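You operate a simulated robot arm through the tools that you are given. There is no shell and no other tool. Be economical: measure what you need, move in short steps, check, and stop when the job is done.

The job below is to be done with a simulated robot arm. You get a single attempt, and the scene is never put back.

TASK
Take the bottle marked "OIL" from the packing table and put it on the offcut there. Then take the shoe on the packing table and put it away on the bay c shelf. Then put the tin on the mesh floor of the cream cabinet away on the bay f shelf. Then turn the right stretcher knob to 2. Do these in the order given. Set down upright: bottle.

The check looks at the end state, three seconds after you hand in, the way a careful person would. Anything else that was tipped, shoved, dropped, spilled or broken makes it a failure.

THE ROBOT
A 6-joint arm with a two-finger gripper on a trunk, on a base that drives. Base frame: it is fixed to the floor where the robot stands at the start and does not move with it; the origin is under the middle of the robot, x ahead of it, y to its left, z up. Readings come in m, degrees, newtons and seconds.
Its first joint turns from -166.0 to 166.0 degrees. Places, roughly: bay C shelf [0.7, -0.8, 1.1]; bay F shelf [0.7, -1.2, 0.8]; black bottle, white bottle [0.75, -0.25, 1]; offcut [0.75, -0.25, 0.75]; right stretcher knob [-3.4, -2.4, 1.2]; shoe [0.5, 0, 0.75]; tin (6x6x3 cm) [-2.2, 1.9, 0.9]. Payload 2.45 kg.
The TCP is the grasp point between the finger pads, 0.02 m short of the fingertips. In the tool frame z runs along the fingers and y along their closing line. Largest opening 0.14 m; the body of the gripper starts 0.168 m behind the TCP.
Orientation is that of the tool frame in the base frame, as a unit quaternion [x, y, z, w]. With the fingers straight down and closing along the base's y, the tool's x points along the base's -x, its y along +y and its z along -z.

THE INTERFACE
- The arm moves only by the tool servo_tool. Its argument "increments" is a list of rows, each a list of 3 entries, a list of its own where there are three numbers: the finger opening in m, from 0 to 0.14, then the shift along the tool's x, y, z in m, then the turn, a rotation vector about the tool's x, y, z in degrees. In form: [[fingers, [x, y, z], [rx, ry, rz]], ...]. A call has 1 to 20 rows; each row shifts and turns the commanded pose from where the row before left it, along the tool's axes as they then stand. Rows are played at 5 a second. More than 0.05 m and 8.6 degrees between two rows, or a gripper value outside its range, and nothing of the call is played. Where a pose cannot be reached the arm comes as near as it can. A force on the tool above 40 N (or 10 N above the force at the start of the call, whichever is more), or a blocked arm, ends the call early, and 0.2 s more pass. Each finger travels about 0.045 m/s and halts on what it meets, pressing with about 44 N; the grip force reading is that of the motor and also rises with nothing between the fingers. The clock runs only during rows and for 0.2 s after the last one: add rows that do not move to give the fingers time. The reply holds the time, the measured pose of the TCP, the force on the tool along the base axes, the opening and the grip force, in the units named above and with some noise, with the torque about the TCP (base axes, N m) and any sound that the robot's microphone picked up.
- Cameras (640 x 400 px; columns grow to the right, rows downward): "scene" is now at [-0.106, 0.1331, 1.1613]; the picture's right is [-0.47, -0.88, 0.00], its down [-0.14, 0.07, -0.99] and it looks along [0.87, -0.46, -0.16] (base axes); focal length 261 px, centre (320, 200). "wrist" rides on the gripper at [0.078, 0.011, -0.209] in the tool frame; the picture's right is [-0.14, 0.99, 0.00], its down [-0.92, -0.13, -0.37] and it looks along [-0.37, -0.05, 0.93] (tool axes); focal length 280 px, centre (320, 200). There is no depth. A picture from a camera that has moved, and an enlarged one, comes with that camera's place and axes in the base frame and with its lens.
- get_image(camera): a new picture of that camera. The clock stands still meanwhile.
- drive_base(legs): drives the robot by 1 to 6 legs, each [ahead, left, turn to the left] in m, m and degrees, along the robot's own axes; the way and the turn of a leg run together, so that a leg with both is an arc; at most 1.5 m and 180 degrees a leg. The arm and the cameras ride along, it lands a little off, and it stops where it bumps. It gives what a move gives.
- aim_head(pan, tilt): turns the head with the scene camera to pan (to the left, within 143 degrees either way) and tilt (down, from -29 to 69), counted from straight ahead of the robot. It gives what a move gives.
- close_up(camera, box): a new picture of the part [left, top, right, bottom] of that camera's present view, enlarged. The clock stands still meanwhile.
- hand_in(): hands the job in; it is judged then, once.

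Go step by step. Nothing tells you exact positions but the pictures and the camera data: compare them with the known pose of the tool, close in by small moves and look again before you grip or let go. The budget is 165 turns and 128 pictures, counting those below and the enlarged ones. Unless the task says otherwise, let go and move clear before handing in, and close with one line.

The tools are called after "Call:" as a command line: name --argument value ..., lists and objects as JSON in quotes. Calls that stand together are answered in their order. servo_tool: Moves the arm, as the interface text tells. Its arguments: {"type":"object","properties":{"increments":{"type":"array"}},"required":["increments"]} The other tools are called the same way: drive_base (legs) drives the base; aim_head (pan, tilt) turns the head that bears the scene camera; get_image (camera) takes a picture; close_up (camera, box) takes an enlarged picture of a part of a camera's view; hand_in () hands the job in.

At the start:

```text
time_s: 0.0
ee_pos: [0.4708, -0.4144, 1.3311]
ee_rot: [0.0, 1.0, 0.0, 0.0]
force: [0.3, 0.0, -0.5]
wrist_torque: [-0.01, 0.02, -0.04]
grip_width: 0.1398
grasp_force: 0.1
robot x, y, heading: [0.0016, 0.0019, -0.1]
head pan, tilt: [-28.1, 9.0]
```

scene: 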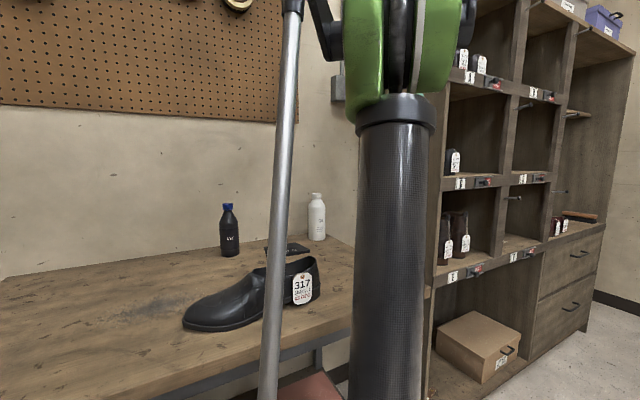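
wrist: 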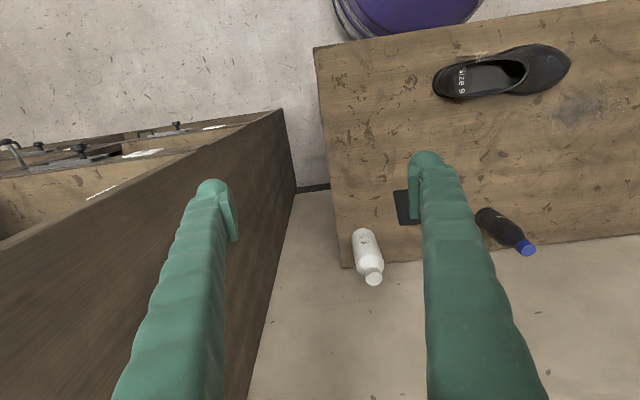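

I see a packing table with a black bottle, a white bottle, a dark offcut and a shoe, with the shelf rack on the right. I'll zoom in on the labels first.

Call:
close_up --camera "scene" --box '[170, 170, 350, 340]'

Call:
close_up --camera "scene" --box '[420, 0, 640, 300]'

Call:
close_up --camera "wrist" --box '[320, 100, 560, 300]'

```text
2.35 times, centred on (260, 255) of scene
camera zoom: at [-0.106, 0.1331, 1.1613], right [-0.47, -0.88, 0.0], down [-0.14, 0.07, -0.99], along [0.87, -0.46, -0.16], focal length 615 px, centre (461, 71)
```

zoom: 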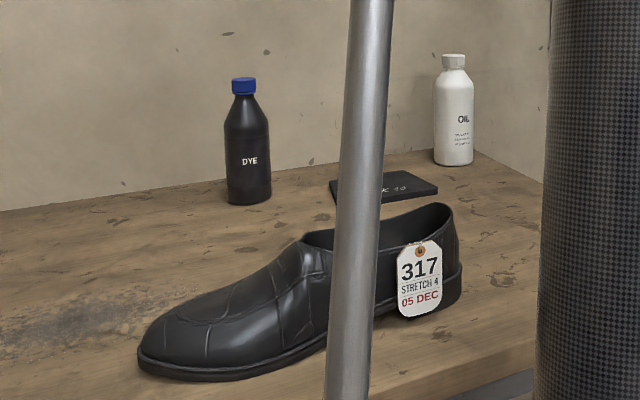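

```text
1.33 times, centred on (530, 150) of scene
camera zoom: at [-0.106, 0.1331, 1.1613], right [-0.47, -0.88, 0.0], down [-0.14, 0.07, -0.99], along [0.87, -0.46, -0.16], focal length 348 px, centre (40, 267)
```

zoom: 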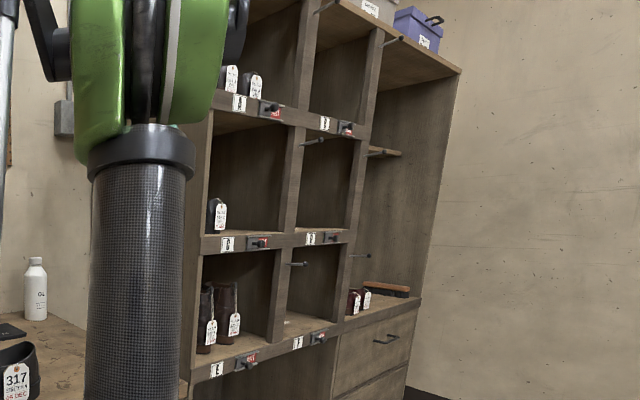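

```text
2.00 times, centred on (440, 200) of wrist
camera zoom: at [0.3937, -0.4047, 1.5407], right [0.14, 0.99, 0.0], down [0.92, -0.13, 0.37], along [0.37, -0.05, -0.93], focal length 561 px, centre (80, 200)
```

zoom: 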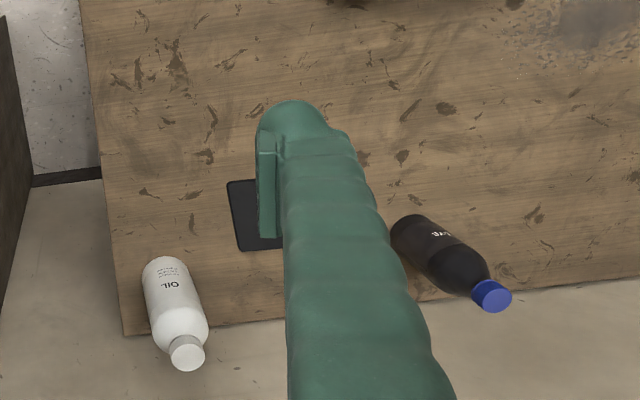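

The white bottle is OIL, near (0.805, -0.335), standing on a table at about z = 0.82. I'll move the tool to get a clear view of the offcut and bottle between the fingers.

Call:
servo_tool --increments '[[0.14, [-0.03, 0.024, 0.013], [0, 0, 0]], [0.14, [-0.03, 0.024, 0.013], [0, 0, 0]], [0.14, [-0.03, 0.024, 0.013], [0, 0, 0]], [0.14, [-0.03, 0.024, 0.013], [0, 0, 0]], [0.14, [-0.03, 0.024, 0.013], [0, 0, 0]], [0.14, [-0.03, 0.024, 0.013], [0, 0, 0]], [0.14, [0, 0, 0], [0, 0, 0]]]'

Call:
get_image --camera "wrist"

Call:
get_image --camera "scene"

```text
time_s: 1.6
ee_pos: [0.6509, -0.2693, 1.2535]
ee_rot: [0.0, 1.0, 0.001, 0.0]
force: [0.7, 0.2, -0.2]
wrist_torque: [0.0, -0.06, 0.03]
grip_width: 0.1399
grasp_force: 0.0
robot x, y, heading: [-0.0019, -0.0025, 0.1]
head pan, tilt: [-28.1, 9.0]
```

```text
122 pictures are left
camera wrist: at [0.5739, -0.2606, 1.461], right [0.14, 0.99, 0.0], down [0.92, -0.13, 0.37], along [0.37, -0.05, -0.93], focal length 280 px, centre (320, 200)
```

wrist: 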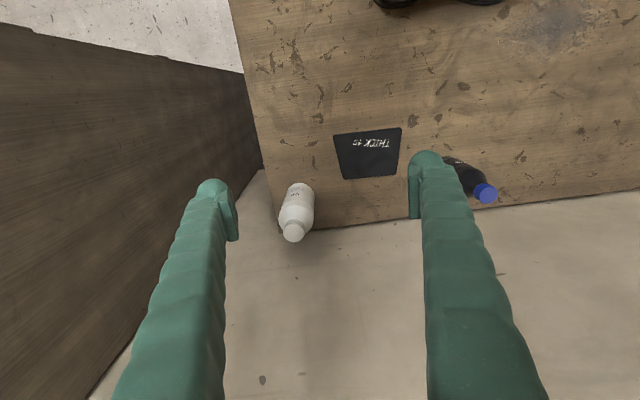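

```text
121 pictures are left
camera scene: at [-0.106, 0.1331, 1.1613], right [-0.47, -0.88, 0.0], down [-0.14, 0.07, -0.99], along [0.87, -0.46, -0.16], focal length 261 px, centre (320, 200)
```

scene: 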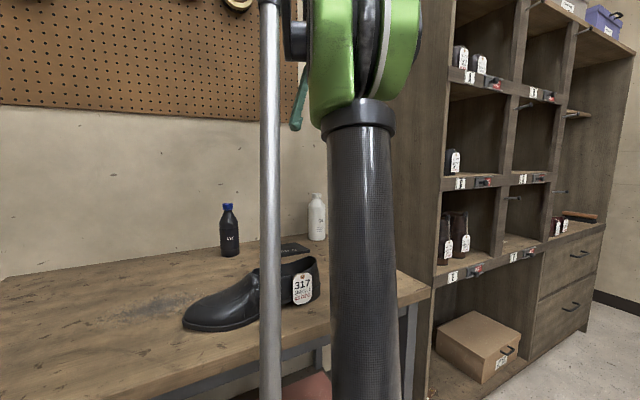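

Call:
close_up --camera "wrist" --box '[260, 100, 420, 250]'

Call:
close_up --camera "scene" --box '[270, 180, 340, 280]'

```text
2.67 times, centred on (340, 175) of wrist
camera zoom: at [0.5739, -0.2606, 1.461], right [0.14, 0.99, 0.0], down [0.92, -0.13, 0.37], along [0.37, -0.05, -0.93], focal length 748 px, centre (267, 267)
```

zoom: 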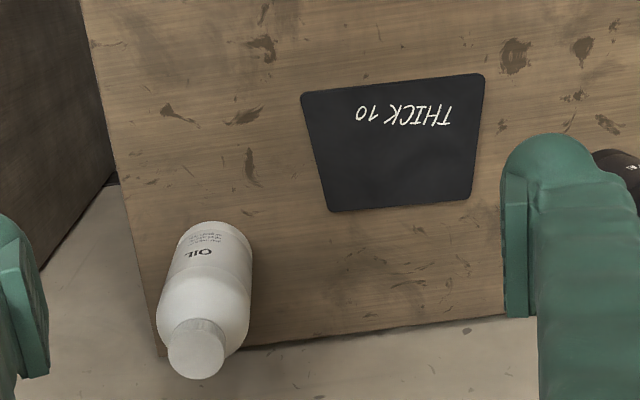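

```text
4.00 times, centred on (305, 230) of scene
camera zoom: at [-0.106, 0.1331, 1.1613], right [-0.47, -0.88, 0.0], down [-0.14, 0.07, -0.99], along [0.87, -0.46, -0.16], focal length 1045 px, centre (380, 80)
```

zoom: 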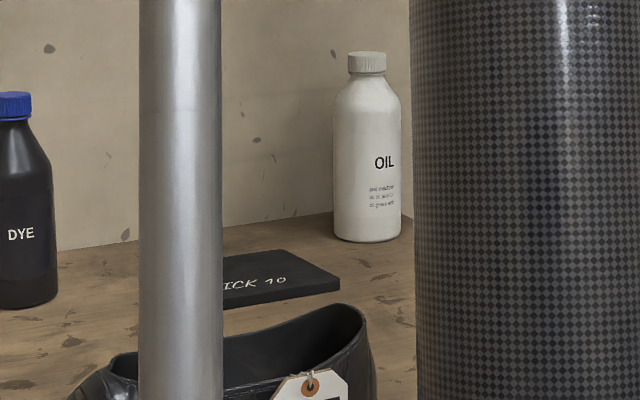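

The bottle is at about (0.808, -0.341) and the offcut centre at about (0.737, -0.166), 10 mm thick. I'll move above the bottle.

Call:
servo_tool --increments '[[0.14, [-0.039, -0.018, 0], [0, 0, 0]], [0.14, [-0.039, -0.018, 0], [0, 0, 0]], [0.14, [-0.039, -0.018, 0], [0, 0, 0]], [0.14, [-0.04, -0.018, 0], [0, 0, 0]], [0.14, [0, 0, 0.04], [0, 0, 0]], [0.14, [0, 0, 0.04], [0, 0, 0]], [0.14, [0, 0, 0.04], [0, 0, 0]], [0.14, [0, 0, 0.02], [0, 0, 0]], [0.14, [0, 0, 0], [0, 0, 0]]]'

Call:
get_image --camera "wrist"

```text
time_s: 2.9
ee_pos: [0.7711, -0.3271, 1.2158]
ee_rot: [-0.001, 1.0, -0.001, 0.001]
force: [6.3, -9.8, -16.4]
wrist_torque: [1.88, -0.28, 0.81]
grip_width: 0.14
grasp_force: 0.0
out of reach, approached as far as the arm can: row 4, 6
robot x, y, heading: [0.0036, 0.0023, -0.1]
head pan, tilt: [-28.1, 9.0]
stopped in row 6: the force on the tool passed its limit at 50 N (the readings are from after the stop); the commanded pose is now the measured one
```

```text
118 pictures are left
camera wrist: at [0.6943, -0.3173, 1.4228], right [0.14, 0.99, 0.0], down [0.92, -0.13, 0.37], along [0.37, -0.05, -0.93], focal length 280 px, centre (320, 200)
```

wrist: 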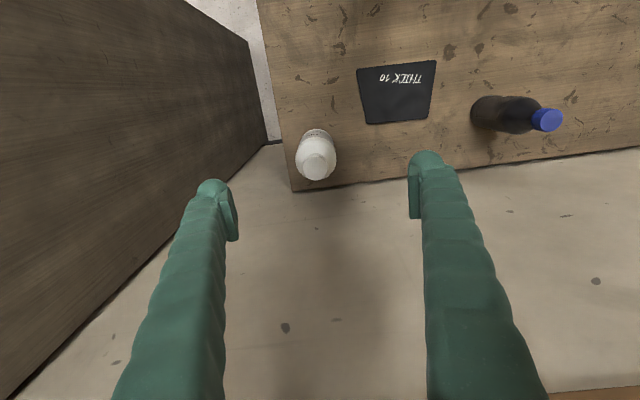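

Something pushed back and the arm reports being near its reach limit at this height. I'll look at the scene before going on.

Call:
aim_head --pan -24 --tilt -12

Call:
get_image --camera "scene"

```text
time_s: 3.8
ee_pos: [0.7725, -0.3268, 1.2148]
ee_rot: [-0.001, 1.0, 0.001, 0.001]
force: [17.3, -18.2, -11.5]
wrist_torque: [3.85, 2.7, 1.29]
grip_width: 0.14
grasp_force: 0.0
robot x, y, heading: [0.0017, -0.0036, 0.2]
head pan, tilt: [-24.0, -12.0]
```

```text
117 pictures are left
camera scene: at [-0.112, 0.143, 1.1938], right [-0.41, -0.91, 0.0], down [0.19, -0.08, -0.98], along [0.89, -0.4, 0.21], focal length 261 px, centre (320, 200)
```

scene: 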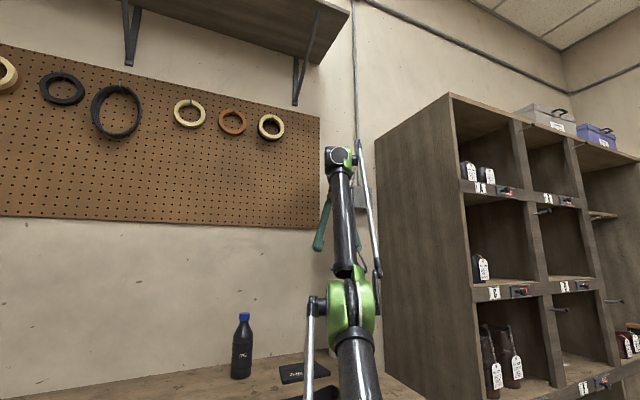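

The arm is nearly stretched, with a wall box behind it. I'll back off the way I came, then go in low, sliding in with the open fingers on either side of the bottle.

Call:
servo_tool --increments '[[0.14, [0.03, 0.008, -0.005], [0, 0, 0]], [0.14, [0.03, 0.0, 0], [0, 0, 0]], [0.14, [0.03, 0.0, 0], [0, 0, 0]], [0.14, [0, 0, 0], [0, 0, 0]]]'

Call:
get_image --camera "scene"

```text
time_s: 4.1
ee_pos: [0.7681, -0.3273, 1.2186]
ee_rot: [0.0, 1.0, 0.0, 0.0]
force: [16.0, -13.8, -6.3]
wrist_torque: [2.82, 2.99, 0.86]
grip_width: 0.1399
grasp_force: 0.1
out of reach, approached as far as the arm can: row 1
robot x, y, heading: [-0.0026, 0.0011, -0.1]
head pan, tilt: [-24.0, -12.0]
stopped in row 1: the force on the tool passed its limit at 52 N (the readings are from after the stop); the commanded pose is now the measured one
```

```text
116 pictures are left
camera scene: at [-0.112, 0.143, 1.1939], right [-0.41, -0.91, 0.0], down [0.19, -0.08, -0.98], along [0.89, -0.4, 0.21], focal length 261 px, centre (320, 200)
```

scene: 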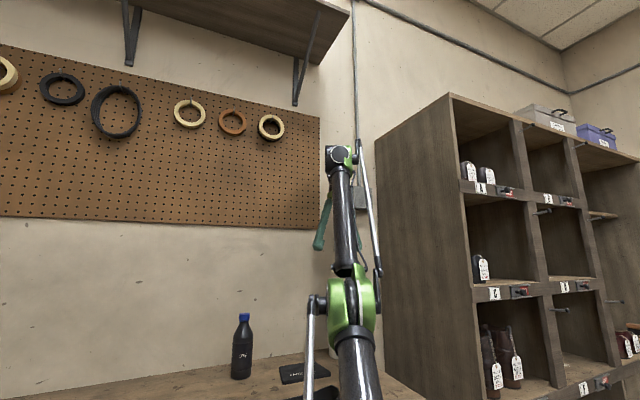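

Call:
servo_tool --increments '[[0.14, [0.01, 0.0, 0], [0, 0, 0]], [0.14, [0.01, 0.0, 0], [0, 0, 0]], [0.14, [0.02, 0.0, 0], [0, 0, 0]], [0.14, [0.02, 0, 0], [0, 0, 0]]]'

```text
time_s: 5.1
ee_pos: [0.7368, -0.3402, 1.2454]
ee_rot: [0.0, 1.0, 0.001, -0.002]
force: [-0.1, -0.8, 0.3]
wrist_torque: [-0.01, 0.05, 0.04]
grip_width: 0.14
grasp_force: 0.0
out of reach, approached as far as the arm can: row 1, 2, 3, 4
robot x, y, heading: [0.0029, -0.0005, 0.0]
head pan, tilt: [-24.0, -12.0]
```

Free again. Retreating further, then descending to the bottle's height.

Call:
servo_tool --increments '[[0.14, [0.03, 0.0, 0], [0, 0, 0]], [0.14, [0.04, 0.0, 0], [0, 0, 0]], [0.14, [0.04, 0.0, 0], [0, 0, 0]], [0.14, [0.03, 0, 0.0], [0, 0, 0]], [0.14, [0, 0, 0.04], [0, 0, 0]], [0.14, [0, 0, 0.04], [0, 0, 0]], [0.14, [0, 0, 0.04], [0, 0, 0]], [0.14, [0, 0, 0.04], [0, 0, 0]], [0.14, [0, 0, 0], [0, 0, 0]]]'

Call:
get_image --camera "wrist"

```text
time_s: 7.1
ee_pos: [0.7221, -0.4131, 1.2181]
ee_rot: [0.001, 1.0, 0.0, -0.001]
force: [-0.1, 0.5, 0.9]
wrist_torque: [-0.01, -0.01, -0.01]
grip_width: 0.1399
grasp_force: 0.2
out of reach, approached as far as the arm can: row 1, 2, 3, 4, 5, 6, 7, 8
robot x, y, heading: [0.0028, 0.0031, 0.2]
head pan, tilt: [-24.0, -12.0]
```

```text
115 pictures are left
camera wrist: at [0.6465, -0.4039, 1.426], right [0.14, 0.99, 0.0], down [0.92, -0.13, 0.37], along [0.36, -0.05, -0.93], focal length 280 px, centre (320, 200)
```

wrist: 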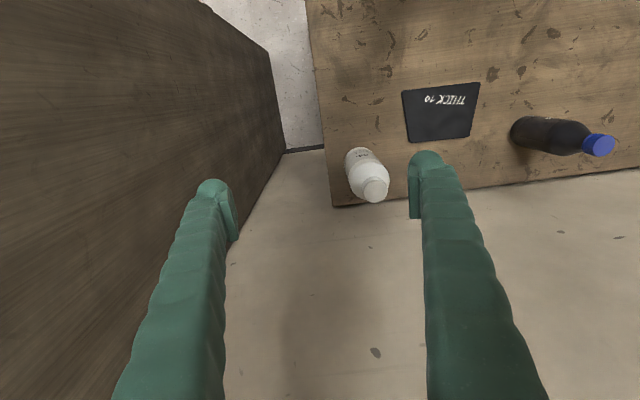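

Call:
aim_head --pan -28 --tilt 0

Call:
get_image --camera "scene"

```text
time_s: 7.8
ee_pos: [0.7239, -0.4136, 1.2182]
ee_rot: [0.001, 1.0, 0.0, -0.001]
force: [0.2, 0.2, 0.5]
wrist_torque: [0.0, -0.01, -0.02]
grip_width: 0.1398
grasp_force: 0.0
robot x, y, heading: [-0.0035, 0.0018, 0.0]
head pan, tilt: [-28.0, 0.0]
```

```text
114 pictures are left
camera scene: at [-0.1082, 0.1344, 1.1758], right [-0.47, -0.88, 0.0], down [0.0, 0.0, -1.0], along [0.88, -0.47, 0.0], focal length 261 px, centre (320, 200)
```

scene: 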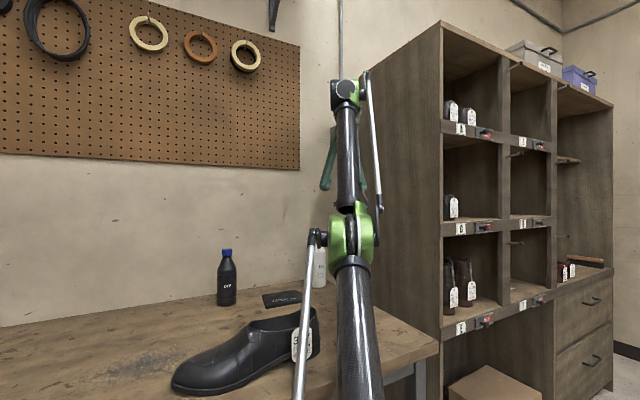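

Call:
servo_tool --increments '[[0.14, [0, 0.0, 0], [0, 0, 0]], [0.14, [0, 0.0, 0], [0, 0, 0]]]'

```text
time_s: 8.4
ee_pos: [0.7227, -0.4134, 1.2193]
ee_rot: [-0.001, 1.0, 0.0, -0.001]
force: [-0.4, 0.3, -1.5]
wrist_torque: [0.03, 0.01, 0.0]
grip_width: 0.1403
grasp_force: 0.1
robot x, y, heading: [-0.0013, -0.0019, 0.2]
head pan, tilt: [-28.0, 0.0]
```

Call:
servo_tool --increments '[[0.14, [0.0, 0.02, 0], [0, 0, 0]], [0.14, [0.0, 0.02, 0], [0, 0, 0]], [0.14, [0, 0, 0], [0, 0, 0]]]'

Call:
servo_tool --increments '[[0.14, [0.02, 0, 0], [0, 0, 0]], [0.14, [0.02, 0, 0], [0, 0, 0]], [0.14, [0, 0, 0], [0, 0, 0]]]'

Call:
servo_tool --increments '[[0.14, [0.0, 0, -0.02], [0, 0, 0]], [0.14, [0.0, 0, -0.02], [0, 0, 0]], [0.14, [0, 0, 0], [0, 0, 0]]]'

```text
time_s: 9.2
ee_pos: [0.735, -0.3779, 1.2294]
ee_rot: [0.0, 1.0, 0.001, -0.001]
force: [-0.9, 0.0, -0.7]
wrist_torque: [0.02, 0.01, 0.02]
grip_width: 0.14
grasp_force: 0.0
out of reach, approached as far as the arm can: row 1, 2
robot x, y, heading: [-0.001, -0.0016, -0.2]
head pan, tilt: [-28.0, 0.0]
```

```text
time_s: 10.0
ee_pos: [0.712, -0.3872, 1.2447]
ee_rot: [0.0, 1.0, 0.001, -0.002]
force: [0.1, -0.4, 0.0]
wrist_torque: [0.02, 0.01, -0.04]
grip_width: 0.1401
grasp_force: 0.0
out of reach, approached as far as the arm can: row 1, 2
robot x, y, heading: [0.0013, -0.0007, -0.1]
head pan, tilt: [-28.0, 0.0]
```

```text
time_s: 10.8
ee_pos: [0.7098, -0.3863, 1.2724]
ee_rot: [-0.001, 1.0, 0.0, 0.0]
force: [0.1, -0.6, -1.1]
wrist_torque: [-0.01, 0.0, -0.01]
grip_width: 0.14
grasp_force: 0.0
out of reach, approached as far as the arm can: row 2
robot x, y, heading: [0.0018, -0.001, -0.2]
head pan, tilt: [-28.0, 0.0]
```

The elbow seems stuck against a limit in its straight position. I'll straighten up and pull inward in larger steps to bend it the right way.

Call:
servo_tool --increments '[[0.14, [0.0, 0, -0.04], [0, 0, 0]], [0.14, [0.03, 0.02, -0.03], [0, 0, 0]], [0.14, [0.04, 0.02, 0], [0, 0, 0]], [0.14, [0.04, 0.02, 0], [0, 0, 0]], [0.14, [0, 0, 0], [0, 0, 0]]]'

Call:
get_image --camera "scene"

```text
time_s: 12.0
ee_pos: [0.609, -0.3324, 1.35]
ee_rot: [0.0, 1.0, 0.001, 0.0]
force: [-0.4, 1.1, -0.7]
wrist_torque: [0.02, 0.01, 0.03]
grip_width: 0.1399
grasp_force: 0.0
out of reach, approached as far as the arm can: row 1, 3, 4
robot x, y, heading: [-0.0009, -0.0026, 0.1]
head pan, tilt: [-28.0, 0.0]
```

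```text
113 pictures are left
camera scene: at [-0.1082, 0.1344, 1.1757], right [-0.47, -0.88, 0.0], down [0.0, 0.0, -1.0], along [0.88, -0.47, 0.0], focal length 261 px, centre (320, 200)
```

scene: 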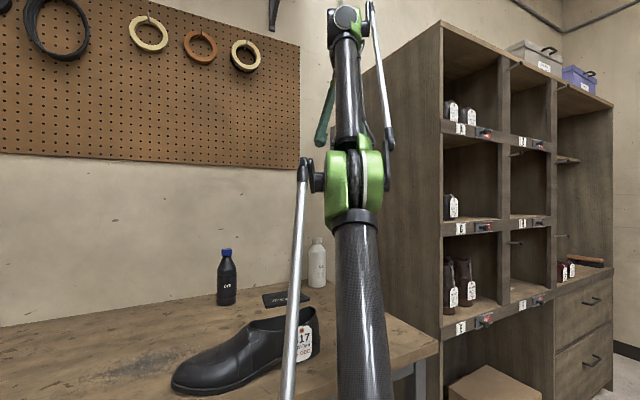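

Call:
servo_tool --increments '[[0.14, [0.03, 0.0, -0.03], [0, 0, 0]], [0.14, [0.03, 0.0, -0.03], [0, 0, 0]], [0.14, [0.03, 0.0, -0.03], [0, 0, 0]], [0.14, [0.03, 0, 0], [0, 0, 0]], [0.14, [0.03, 0, 0], [0, 0, 0]], [0.14, [0, 0, 0.03], [0, 0, 0]], [0.14, [0, 0, 0.03], [0, 0, 0]], [0.14, [0, 0, 0.03], [0, 0, 0]], [0.14, [0, 0, 0], [0, 0, 0]]]'

Call:
get_image --camera "scene"

```text
time_s: 14.0
ee_pos: [0.4434, -0.3246, 1.3134]
ee_rot: [0.001, 1.0, 0.0, 0.0]
force: [0.0, 1.0, 0.0]
wrist_torque: [0.02, 0.03, 0.05]
grip_width: 0.14
grasp_force: 0.1
out of reach, approached as far as the arm can: row 1, 2, 3
robot x, y, heading: [-0.0009, -0.0016, 0.1]
head pan, tilt: [-28.0, 0.0]
```

```text
112 pictures are left
camera scene: at [-0.1085, 0.1345, 1.1757], right [-0.47, -0.88, 0.0], down [0.0, 0.0, -1.0], along [0.88, -0.47, 0.0], focal length 261 px, centre (320, 200)
```

scene: 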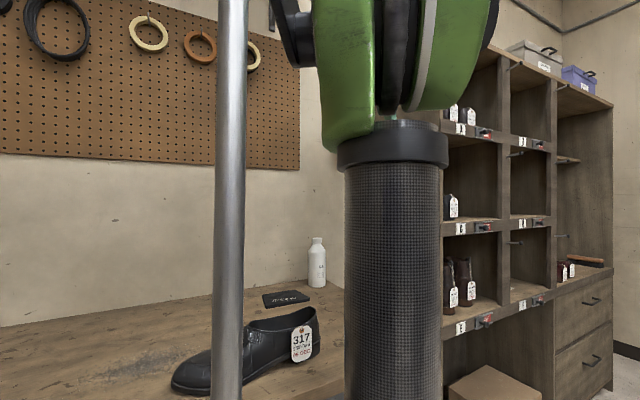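

The elbow is bent correctly again. Now I'll descend in front of the bottle, staying well inside reach.

Call:
servo_tool --increments '[[0.14, [-0.01, -0.002, 0.04], [0, 0, 0]], [0.14, [-0.01, -0.002, 0.04], [0, 0, 0]], [0.14, [-0.01, -0.002, 0.04], [0, 0, 0]], [0.14, [-0.01, -0.002, 0.04], [0, 0, 0]], [0.14, [-0.01, -0.002, 0.04], [0, 0, 0]], [0.14, [-0.02, -0.002, 0.04], [0, 0, 0]], [0.14, [-0.02, -0.002, 0.04], [0, 0, 0]], [0.14, [-0.02, -0.002, 0.04], [0, 0, 0]], [0.14, [-0.03, 0, 0.04], [0, 0, 0]], [0.14, [0, 0, 0.02], [0, 0, 0]], [0.14, [0, 0, 0], [0, 0, 0]]]'

Call:
get_image --camera "wrist"

```text
time_s: 16.4
ee_pos: [0.5861, -0.3379, 0.9326]
ee_rot: [0.0, 1.0, 0.0, 0.0]
force: [0.1, 0.0, -0.2]
wrist_torque: [0.02, 0.01, 0.01]
grip_width: 0.1397
grasp_force: 0.0
robot x, y, heading: [-0.0006, -0.0005, -0.2]
head pan, tilt: [-28.0, 0.0]
```

```text
111 pictures are left
camera wrist: at [0.509, -0.3287, 1.1399], right [0.14, 0.99, 0.0], down [0.92, -0.13, 0.37], along [0.37, -0.05, -0.93], focal length 280 px, centre (320, 200)
```

wrist: 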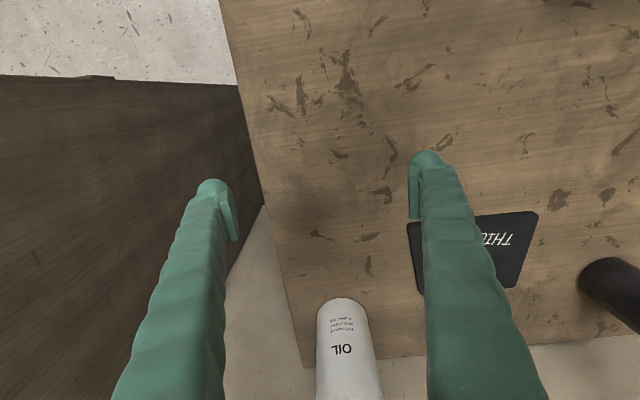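

The bottle is centred between the fingers in y. I'll slide forward 0.22 m with the bottle passing between them.

Call:
servo_tool --increments '[[0.14, [-0.035, 0, 0.0], [0, 0, 0]], [0.14, [-0.035, 0, 0.0], [0, 0, 0]], [0.14, [-0.035, 0, 0.0], [0, 0, 0]], [0.14, [-0.035, 0, 0.0], [0, 0, 0]], [0.14, [-0.03, 0, 0.005], [0, 0, 0]], [0.14, [-0.03, 0, 0.005], [0, 0, 0]], [0.14, [0, 0, 0], [0, 0, 0]]]'

Call:
get_image --camera "wrist"

```text
time_s: 18.0
ee_pos: [0.7864, -0.3374, 0.923]
ee_rot: [0.0, 1.0, 0.0, 0.001]
force: [-1.2, -0.1, 0.6]
wrist_torque: [0.0, 0.01, 0.03]
grip_width: 0.1399
grasp_force: 0.1
robot x, y, heading: [-0.0039, -0.0004, -0.0]
head pan, tilt: [-28.0, 0.0]
```

```text
110 pictures are left
camera wrist: at [0.7096, -0.3281, 1.1306], right [0.14, 0.99, 0.0], down [0.92, -0.13, 0.37], along [0.37, -0.05, -0.93], focal length 280 px, centre (320, 200)
```

wrist: 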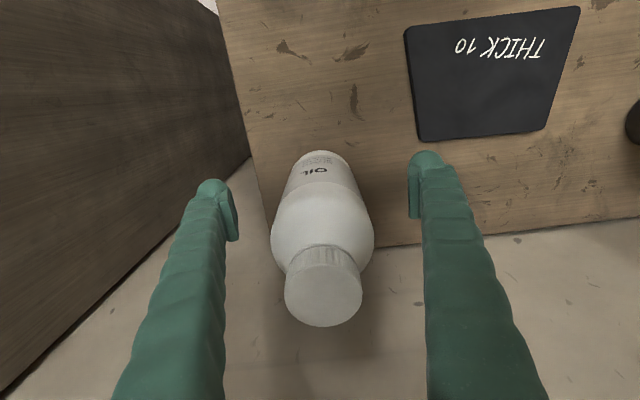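

The bottle centre is about (0.803, -0.338), so I'll go 16 mm further forward and close.

Call:
servo_tool --increments '[[0.14, [-0.016, 0, 0.0], [0, 0, 0]], [0.1, [0, 0, 0.0], [0, 0, 0]], [0.08, [0, 0, 0.0], [0, 0, 0]], [0.06, [0, 0, 0.0], [0, 0, 0]], [0.05, [0, 0, 0.0], [0, 0, 0]], [0.04, [0, 0, 0.0], [0, 0, 0]], [0.04, [0, 0, 0], [0, 0, 0]], [0.04, [0, 0, 0], [0, 0, 0]], [0.04, [0, 0, 0], [0, 0, 0]]]'

Call:
get_image --camera "wrist"

```text
time_s: 20.0
ee_pos: [0.8025, -0.3373, 0.9217]
ee_rot: [0.0, 1.0, 0.0, 0.0]
force: [1.3, -1.3, 2.6]
wrist_torque: [0.05, -0.06, -0.03]
grip_width: 0.0709
grasp_force: 43.4
robot x, y, heading: [-0.0001, 0.0026, 0.0]
head pan, tilt: [-28.0, 0.0]
```

```text
109 pictures are left
camera wrist: at [0.7248, -0.3281, 1.1303], right [0.14, 0.99, 0.0], down [0.92, -0.13, 0.37], along [0.37, -0.05, -0.93], focal length 280 px, centre (320, 200)
```

wrist: 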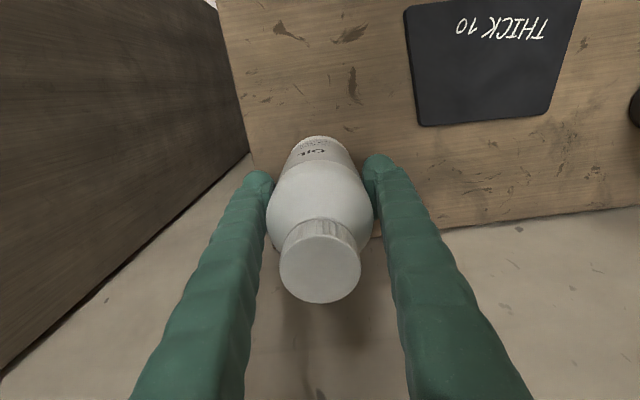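

Gripped at 0.071 m. I'll lift 6 cm, carry it over the offcut and look.

Call:
servo_tool --increments '[[0.04, [0, 0, -0.03], [0, 0, 0]], [0.04, [0, 0, -0.03], [0, 0, 0]], [0.04, [0.025, 0.03, 0], [0, 0, 0]], [0.04, [0.025, 0.03, 0], [0, 0, 0]], [0.04, [0.025, 0.03, 0], [0, 0, 0]], [0.04, [0, 0.04, 0], [0, 0, 0]], [0.04, [0, 0.039, 0], [0, 0, 0]], [0.04, [0, 0, 0], [0, 0, 0]]]'

Call:
get_image --camera "wrist"

Call:
get_image --camera "scene"

```text
time_s: 21.8
ee_pos: [0.7232, -0.1711, 0.9825]
ee_rot: [0.0, 1.0, 0.001, 0.0]
force: [0.1, 0.4, -4.4]
wrist_torque: [-0.03, 0.02, 0.01]
grip_width: 0.0704
grasp_force: 44.1
robot x, y, heading: [0.0031, 0.0024, 0.1]
head pan, tilt: [-28.0, 0.0]
```

```text
108 pictures are left
camera wrist: at [0.6464, -0.1606, 1.1895], right [0.14, 0.99, 0.0], down [0.92, -0.13, 0.37], along [0.37, -0.05, -0.93], focal length 280 px, centre (320, 200)
```

wrist: 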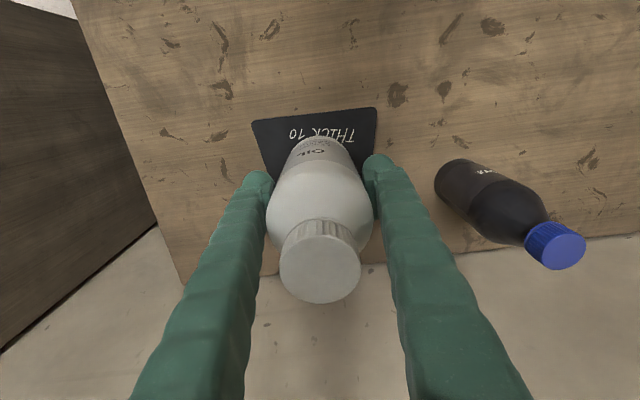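

```text
107 pictures are left
camera scene: at [-0.1083, 0.1345, 1.1757], right [-0.47, -0.88, 0.0], down [0.0, 0.0, -1.0], along [0.88, -0.47, 0.0], focal length 261 px, centre (320, 200)
```

scene: 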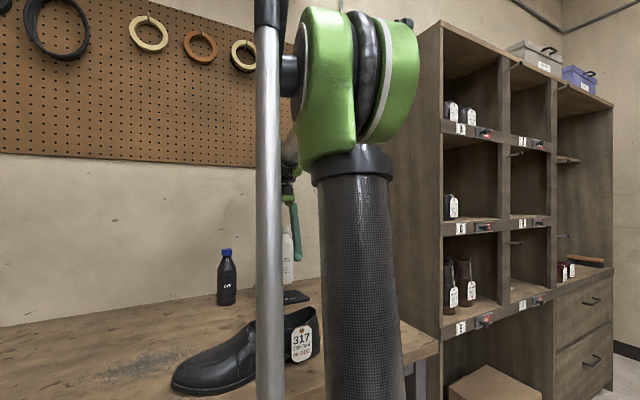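

The bottle sits above the offcut's centre. I'll lower it to about 10 mm above its original height.

Call:
servo_tool --increments '[[0.04, [-0.003, 0, 0.02], [0, 0, 0]], [0.04, [0, 0, 0.015], [0, 0, 0]], [0.04, [0, 0, 0.008], [0, 0, 0]], [0.04, [0, 0, 0.003], [0, 0, 0]], [0.04, [0, 0, 0], [0, 0, 0]]]'

```text
time_s: 23.0
ee_pos: [0.7267, -0.1689, 0.9374]
ee_rot: [0.001, 1.0, 0.0, 0.0]
force: [-0.4, 0.6, -3.8]
wrist_torque: [0.03, -0.02, -0.01]
grip_width: 0.0706
grasp_force: 44.4
robot x, y, heading: [-0.0021, -0.0006, -0.4]
head pan, tilt: [-28.0, 0.0]
```

Call:
servo_tool --increments '[[0.04, [0, 0, 0.003], [0, 0, 0]], [0.04, [0, 0, 0.002], [0, 0, 0]], [0.04, [0, 0, 0], [0, 0, 0]]]'

Call:
close_up --camera "scene" --box '[270, 220, 340, 320]'

```text
time_s: 23.8
ee_pos: [0.7271, -0.1687, 0.9314]
ee_rot: [-0.001, 1.0, 0.0, 0.0]
force: [5.0, 0.0, 21.0]
wrist_torque: [0.32, -0.11, -0.04]
grip_width: 0.0708
grasp_force: 44.6
robot x, y, heading: [-0.0006, -0.0047, -0.1]
head pan, tilt: [-28.0, 0.0]
```

```text
4.00 times, centred on (305, 270) of scene
camera zoom: at [-0.1088, 0.1346, 1.1756], right [-0.47, -0.88, 0.0], down [0.0, 0.0, -1.0], along [0.88, -0.47, 0.0], focal length 1045 px, centre (380, -80)
```

zoom: 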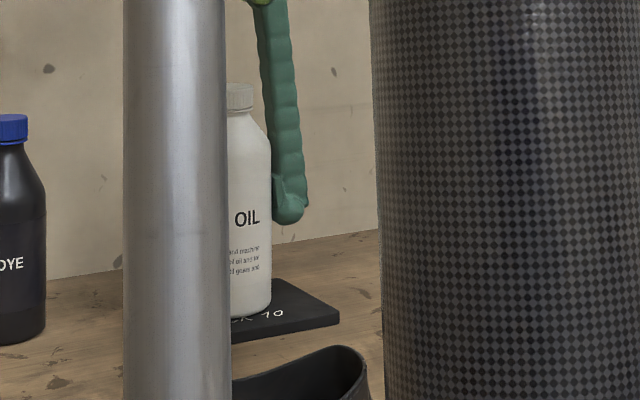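

Contact with the offcut is felt. I'll ease off 1 mm, open, and rise straight up.

Call:
servo_tool --increments '[[0.04, [0, 0, -0.001], [0, 0, 0]], [0.08, [0, 0, 0.0], [0, 0, 0]], [0.1, [0, 0, 0.0], [0, 0, 0]], [0.12, [0, 0, 0.0], [0, 0, 0]], [0.14, [0, 0, 0], [0, 0, 0]], [0.14, [0, 0, 0], [0, 0, 0]], [0.14, [0, 0, 0], [0, 0, 0]], [0.14, [0, 0, 0], [0, 0, 0]], [0.14, [0, 0, -0.03], [0, 0, 0]], [0.14, [0, 0, -0.04], [0, 0, 0]], [0.14, [0, 0, -0.04], [0, 0, 0]], [0.14, [0, 0, -0.04], [0, 0, 0]], [0.14, [0.03, 0, 0], [0, 0, 0]], [0.14, [0.04, 0, 0], [0, 0, 0]], [0.14, [0.04, 0, 0], [0, 0, 0]], [0.14, [0.04, 0, -0.02], [0, 0, 0]], [0.14, [0.04, 0, -0.02], [0, 0, 0]]]'

Call:
get_image --camera "wrist"

Call:
get_image --camera "scene"

```text
time_s: 27.4
ee_pos: [0.5391, -0.1685, 1.119]
ee_rot: [0.001, 1.0, 0.0, 0.0]
force: [-0.5, -0.1, -0.3]
wrist_torque: [-0.01, 0.07, -0.01]
grip_width: 0.1399
grasp_force: 0.0
robot x, y, heading: [0.0009, 0.0001, -0.2]
head pan, tilt: [-28.0, 0.0]
```

```text
105 pictures are left
camera wrist: at [0.4618, -0.1589, 1.3272], right [0.14, 0.99, 0.0], down [0.92, -0.13, 0.37], along [0.37, -0.05, -0.93], focal length 280 px, centre (320, 200)
```

wrist: 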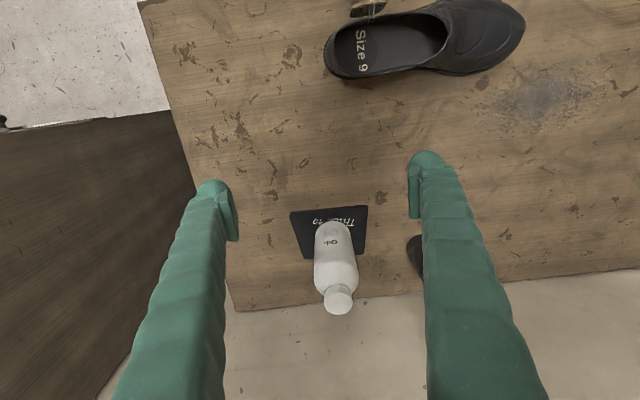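

```text
104 pictures are left
camera scene: at [-0.1081, 0.1345, 1.1757], right [-0.47, -0.88, 0.0], down [0.0, 0.0, -1.0], along [0.88, -0.47, 0.0], focal length 261 px, centre (320, 200)
```

scene: 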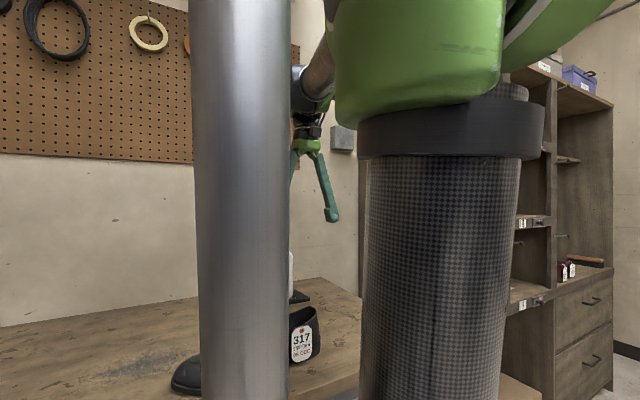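

The OIL bottle stands upright on the offcut. Next is the shoe, lying along y with its heel toward -y, so I'll move over it to see it and clear the view of the rack.

Call:
servo_tool --increments '[[0.14, [0.035, 0.03, -0.03], [0, 0, 0]], [0.14, [0.035, 0.03, -0.03], [0, 0, 0]], [0.14, [0.035, 0.03, -0.03], [0, 0, 0]], [0.14, [0.035, 0.03, 0], [0, 0, 0]], [0.14, [0.02, 0.04, 0], [0, 0, 0]], [0.14, [0, 0.04, 0], [0, 0, 0]], [0.14, [0, 0.04, 0], [0, 0, 0]], [0.14, [0, 0, 0], [0, 0, 0]]]'

Call:
get_image --camera "wrist"

Call:
get_image --camera "scene"

```text
refused: row 1 steps farther than a row can; nothing moved
```

```text
103 pictures are left
camera wrist: at [0.4618, -0.1589, 1.3272], right [0.14, 0.99, 0.0], down [0.92, -0.13, 0.37], along [0.37, -0.05, -0.93], focal length 280 px, centre (320, 200)
```

wrist: 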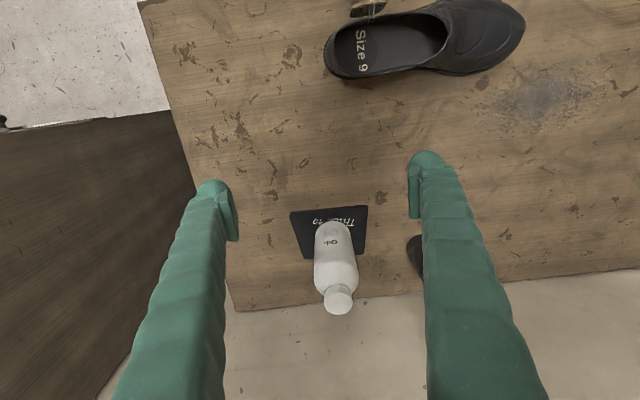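

```text
102 pictures are left
camera scene: at [-0.1081, 0.1345, 1.1757], right [-0.47, -0.88, 0.0], down [0.0, 0.0, -1.0], along [0.88, -0.47, 0.0], focal length 261 px, centre (320, 200)
```

scene: 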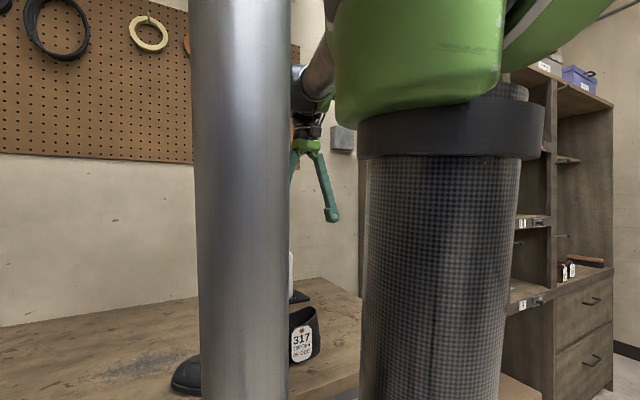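

The step was slightly too long; I'll resend it with shorter rows.

Call:
servo_tool --increments '[[0.14, [0.03, 0.025, -0.02], [0, 0, 0]], [0.14, [0.03, 0.025, -0.02], [0, 0, 0]], [0.14, [0.03, 0.025, -0.02], [0, 0, 0]], [0.14, [0.03, 0.03, 0], [0, 0, 0]], [0.14, [0.03, 0.03, 0], [0, 0, 0]], [0.14, [0, 0.04, 0], [0, 0, 0]], [0.14, [0, 0.04, 0], [0, 0, 0]], [0.14, [0, 0.04, 0], [0, 0, 0]], [0.14, [0, 0, 0], [0, 0, 0]]]'

Call:
get_image --camera "wrist"

Call:
get_image --camera "scene"

```text
time_s: 29.4
ee_pos: [0.3881, 0.0876, 1.1824]
ee_rot: [0.0, 1.0, 0.0, 0.0]
force: [1.1, 0.0, -0.2]
wrist_torque: [-0.01, -0.02, -0.03]
grip_width: 0.1401
grasp_force: 0.1
robot x, y, heading: [-0.0003, -0.0, -0.0]
head pan, tilt: [-28.0, 0.0]
```

```text
101 pictures are left
camera wrist: at [0.3112, 0.0964, 1.39], right [0.14, 0.99, 0.0], down [0.92, -0.13, 0.37], along [0.37, -0.05, -0.93], focal length 280 px, centre (320, 200)
```

wrist: 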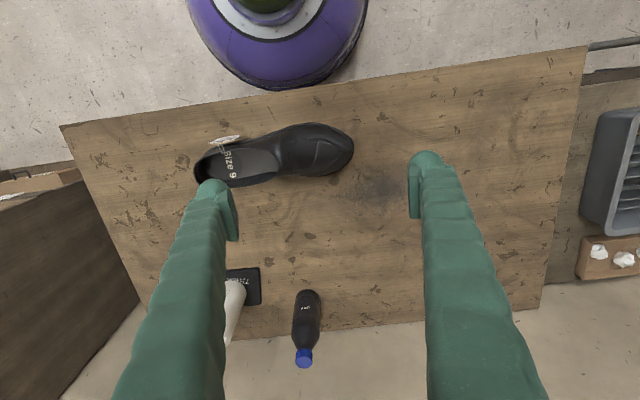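

```text
100 pictures are left
camera scene: at [-0.1086, 0.1346, 1.1757], right [-0.47, -0.88, 0.0], down [0.0, 0.0, -1.0], along [0.88, -0.47, 0.0], focal length 261 px, centre (320, 200)
```

scene: 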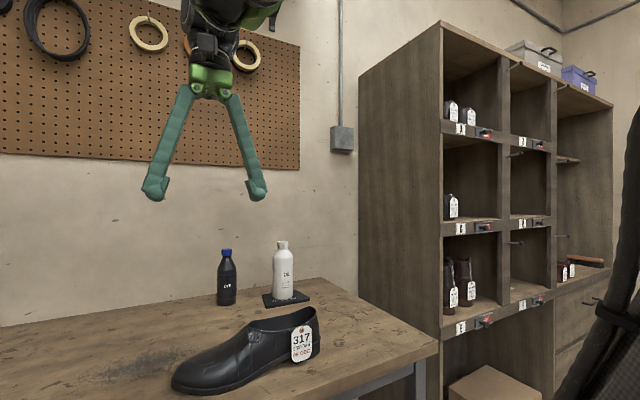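

Call:
close_up --camera "wrist" --box '[180, 100, 380, 220]'

Call:
close_up --camera "scene" --box '[420, 20, 620, 340]'

Call:
close_up --camera "scene" --box '[430, 120, 570, 240]'

```text
3.20 times, centred on (280, 160) of wrist
camera zoom: at [0.3112, 0.0964, 1.39], right [0.14, 0.99, 0.0], down [0.92, -0.13, 0.37], along [0.37, -0.05, -0.93], focal length 897 px, centre (448, 328)
```

zoom: 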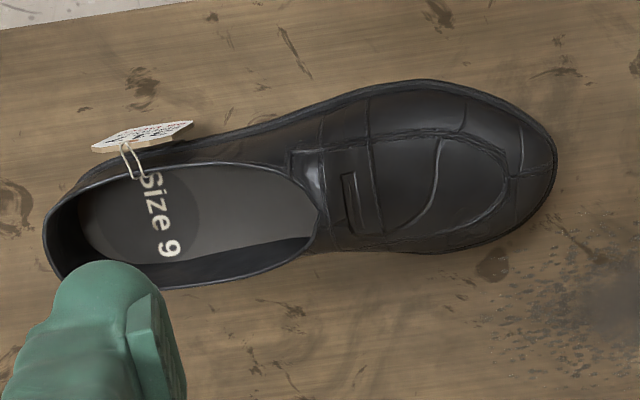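

```text
1.25 times, centred on (520, 180) of scene
camera zoom: at [-0.1086, 0.1346, 1.1757], right [-0.47, -0.88, 0.0], down [0.0, 0.0, -1.0], along [0.88, -0.47, 0.0], focal length 327 px, centre (70, 225)
```

zoom: 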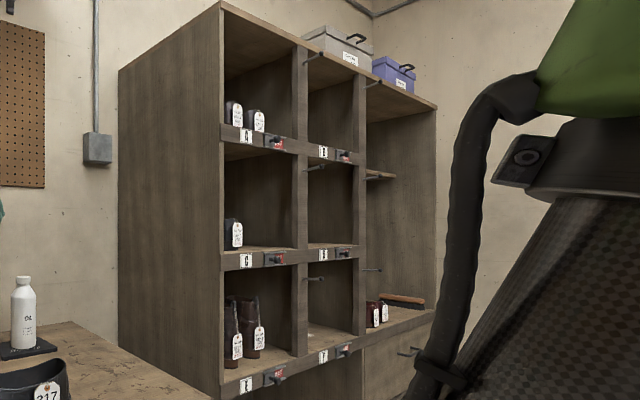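

```text
3.33 times, centred on (500, 180) of scene
camera zoom: at [-0.1086, 0.1346, 1.1757], right [-0.47, -0.88, 0.0], down [0.0, 0.0, -1.0], along [0.88, -0.47, 0.0], focal length 871 px, centre (-280, 267)
```

zoom: 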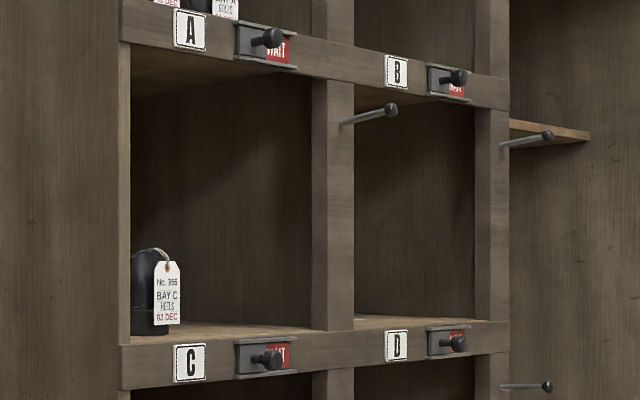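

Bay C has a tagged item at its left front and free space at roughly y = -0.82, with the shelf surface near z = 1.106. I'll grip the shoe at mid-length with the tool turned toward +y and pitched 55° so that it can later reach into the bay. First I turn in the air.

Call:
servo_tool --increments '[[0.14, [0, 0, 0], [0, 0, -8.2]], [0.14, [0, 0, 0], [0, 0, -8.2]], [0.14, [0, 0, 0], [0, 0, -8.2]], [0.14, [0, 0, 0], [0, 0, -8.2]], [0.14, [0, 0, 0], [0, 0, -8.2]], [0.14, [0, 0, 0], [0, 0, -8.2]], [0.14, [0, 0, 0], [0, 0, -8.2]], [0.14, [0, 0, 0], [0, 0, -8.2]], [0.14, [0, 0, 0], [0, 0, -8.2]], [0.14, [0, 0, 0], [0, 0, -8.2]], [0.14, [0, 0, 0], [0, 0, -8.0]], [0.14, [0, 0, 0], [0, -7.8, 0]], [0.14, [0, 0, 0], [0, -7.8, 0]], [0.14, [0, 0, 0], [0, -7.9, 0]], [0.14, [0, 0, 0], [0, -7.9, 0]], [0.14, [0, 0, 0], [0, -7.9, 0]], [0.14, [0, 0, 0], [0, -7.9, 0]], [0.14, [0, 0, 0], [0, -7.8, 0]], [0.14, [0, 0, 0], [0, 0, 0]]]'

Call:
get_image --camera "scene"

Call:
get_image --camera "wrist"

```text
time_s: 33.4
ee_pos: [0.4075, 0.0781, 1.1898]
ee_rot: [0.629, -0.625, -0.327, -0.326]
force: [-0.5, 0.1, -0.3]
wrist_torque: [0.01, -0.04, -0.01]
grip_width: 0.1399
grasp_force: 0.1
robot x, y, heading: [0.001, 0.0003, 0.1]
head pan, tilt: [-28.0, 0.0]
```

```text
96 pictures are left
camera scene: at [-0.1092, 0.2211, 1.1744], right [0.49, -0.87, 0.0], down [-0.01, -0.01, -1.0], along [0.87, 0.49, -0.01], focal length 261 px, centre (320, 200)
```

scene: 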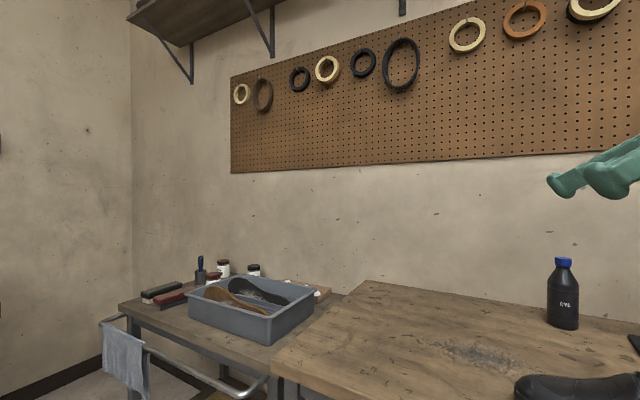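

```text
95 pictures are left
camera wrist: at [0.3996, -0.1393, 1.2451], right [-0.99, 0.07, 0.11], down [0.13, 0.23, 0.97], along [0.04, 0.97, -0.23], focal length 280 px, centre (320, 200)
```

wrist: 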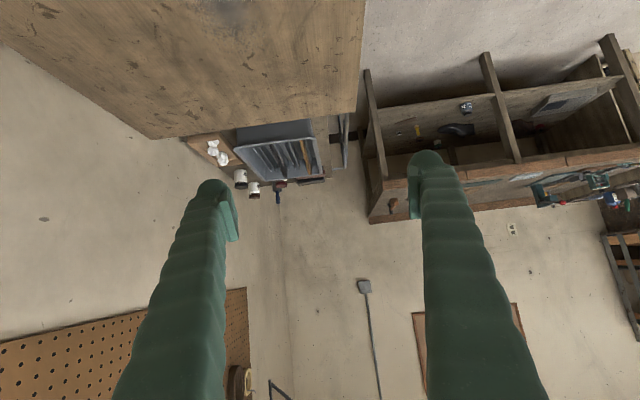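

The scene camera turned away during that move, so I'll re-aim it and check that the arm isn't pressing on the head.

Call:
aim_head --pan -28 --tilt 10

Call:
get_image --camera "scene"

```text
time_s: 34.1
ee_pos: [0.4091, 0.0763, 1.1913]
ee_rot: [0.629, -0.625, -0.328, -0.326]
force: [-0.1, -0.2, 0.0]
wrist_torque: [0.0, 0.02, 0.02]
grip_width: 0.1401
grasp_force: 0.0
robot x, y, heading: [-0.0003, -0.0044, 0.3]
head pan, tilt: [-28.0, 10.0]
```

```text
94 pictures are left
camera scene: at [-0.1072, 0.2196, 1.1698], right [0.47, -0.88, 0.0], down [-0.06, -0.03, -1.0], along [0.88, 0.47, -0.06], focal length 261 px, centre (320, 200)
```

scene: 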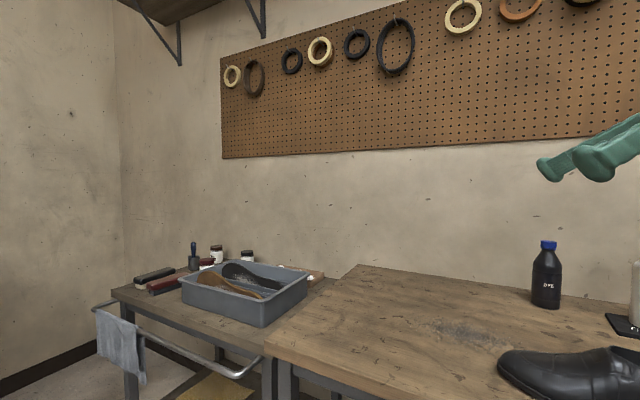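

The folded elbow is pushing the head aside. Backing the base 0.2 m will let the arm unfold.

Call:
drive_base --legs '[[-0.2, 0, 0]]'

Call:
servo_tool --increments '[[0.14, [-0.02, 0, 0.03], [0, 0, 0]], [0.14, [0, -0.04, 0], [0, 0, 0]], [0.14, [0, -0.04, 0], [0, 0, 0]], [0.14, [0, -0.04, 0], [0, 0, 0]], [0.14, [0, -0.04, 0], [0, 0, 0]], [0.14, [0, -0.04, 0], [0, 0, 0]], [0.14, [0, 0, 0], [0, 0, 0]]]'

Call:
aim_head --pan -14 --tilt 15

Call:
get_image --camera "scene"

```text
time_s: 35.7
ee_pos: [0.2113, 0.0782, 1.1923]
ee_rot: [0.63, -0.625, -0.328, -0.325]
force: [0.3, -0.3, 0.7]
wrist_torque: [0.0, 0.01, 0.01]
grip_width: 0.1401
grasp_force: 0.0
robot x, y, heading: [-0.1987, -0.0032, 0.2]
head pan, tilt: [-28.0, 10.0]
```

```text
time_s: 37.3
ee_pos: [0.41, 0.1174, 1.1899]
ee_rot: [0.63, -0.624, -0.329, -0.326]
force: [0.1, 0.7, -0.4]
wrist_torque: [-0.06, -0.02, -0.01]
grip_width: 0.14
grasp_force: 0.1
robot x, y, heading: [-0.1973, -0.0029, 0.2]
head pan, tilt: [-28.0, 10.0]
```

```text
time_s: 38.1
ee_pos: [0.4097, 0.116, 1.19]
ee_rot: [0.63, -0.624, -0.328, -0.324]
force: [-0.8, -1.3, -0.2]
wrist_torque: [0.0, 0.01, -0.04]
grip_width: 0.1398
grasp_force: 0.0
robot x, y, heading: [-0.1974, -0.0021, 0.2]
head pan, tilt: [-14.0, 15.0]
```

```text
93 pictures are left
camera scene: at [-0.2945, 0.1535, 1.1516], right [-0.24, -0.97, 0.0], down [-0.25, 0.06, -0.97], along [0.94, -0.23, -0.26], focal length 261 px, centre (320, 200)
```

scene: 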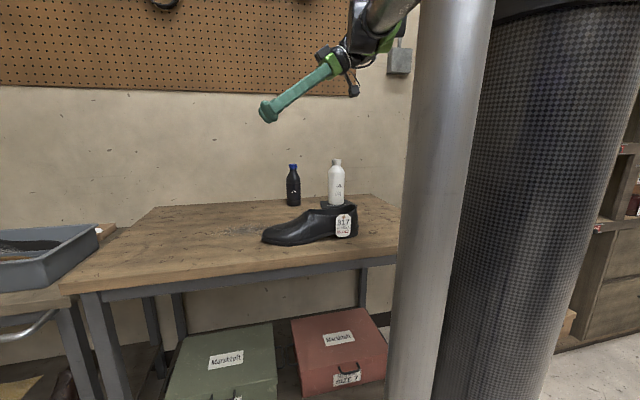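

The head is free again. Moving the pitched tool to above the shoe's middle.

Call:
servo_tool --increments '[[0.14, [0.041, -0.0036, -0.0028], [0, 0, 0]], [0.14, [0.041, -0.0036, -0.0028], [0, 0, 0]], [0.14, [0.041, -0.0036, -0.0028], [0, 0, 0]], [0.14, [0.041, -0.0036, -0.0028], [0, 0, 0]], [0.14, [0.041, -0.0036, -0.0028], [0, 0, 0]], [0.14, [0, 0, 0], [0, 0, 0]]]'

Call:
get_image --camera "wrist"

Call:
get_image --camera "scene"

```text
time_s: 39.5
ee_pos: [0.4286, -0.0126, 1.0328]
ee_rot: [0.63, -0.624, -0.329, -0.325]
force: [-0.5, 0.2, 0.3]
wrist_torque: [0.02, 0.02, 0.01]
grip_width: 0.14
grasp_force: 0.1
robot x, y, heading: [-0.1956, 0.0009, 0.1]
head pan, tilt: [-14.0, 15.0]
```

```text
92 pictures are left
camera wrist: at [0.4214, -0.2291, 1.0867], right [-0.99, 0.07, 0.11], down [0.13, 0.23, 0.97], along [0.04, 0.97, -0.23], focal length 280 px, centre (320, 200)
```

wrist: 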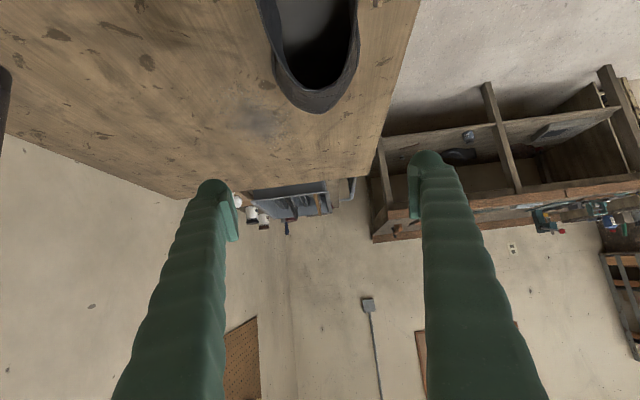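

```text
91 pictures are left
camera scene: at [-0.2945, 0.1535, 1.1515], right [-0.24, -0.97, 0.0], down [-0.25, 0.06, -0.97], along [0.94, -0.23, -0.26], focal length 261 px, centre (320, 200)
```

scene: 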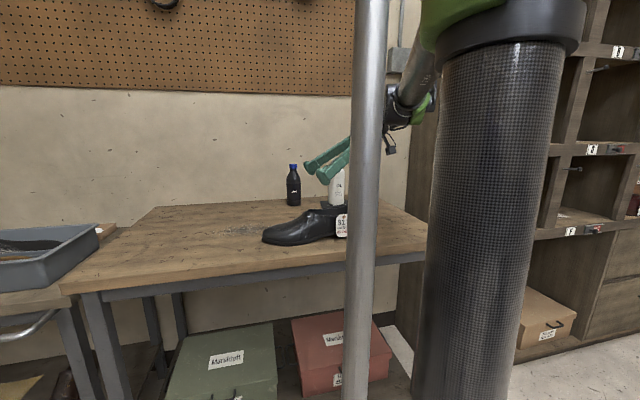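

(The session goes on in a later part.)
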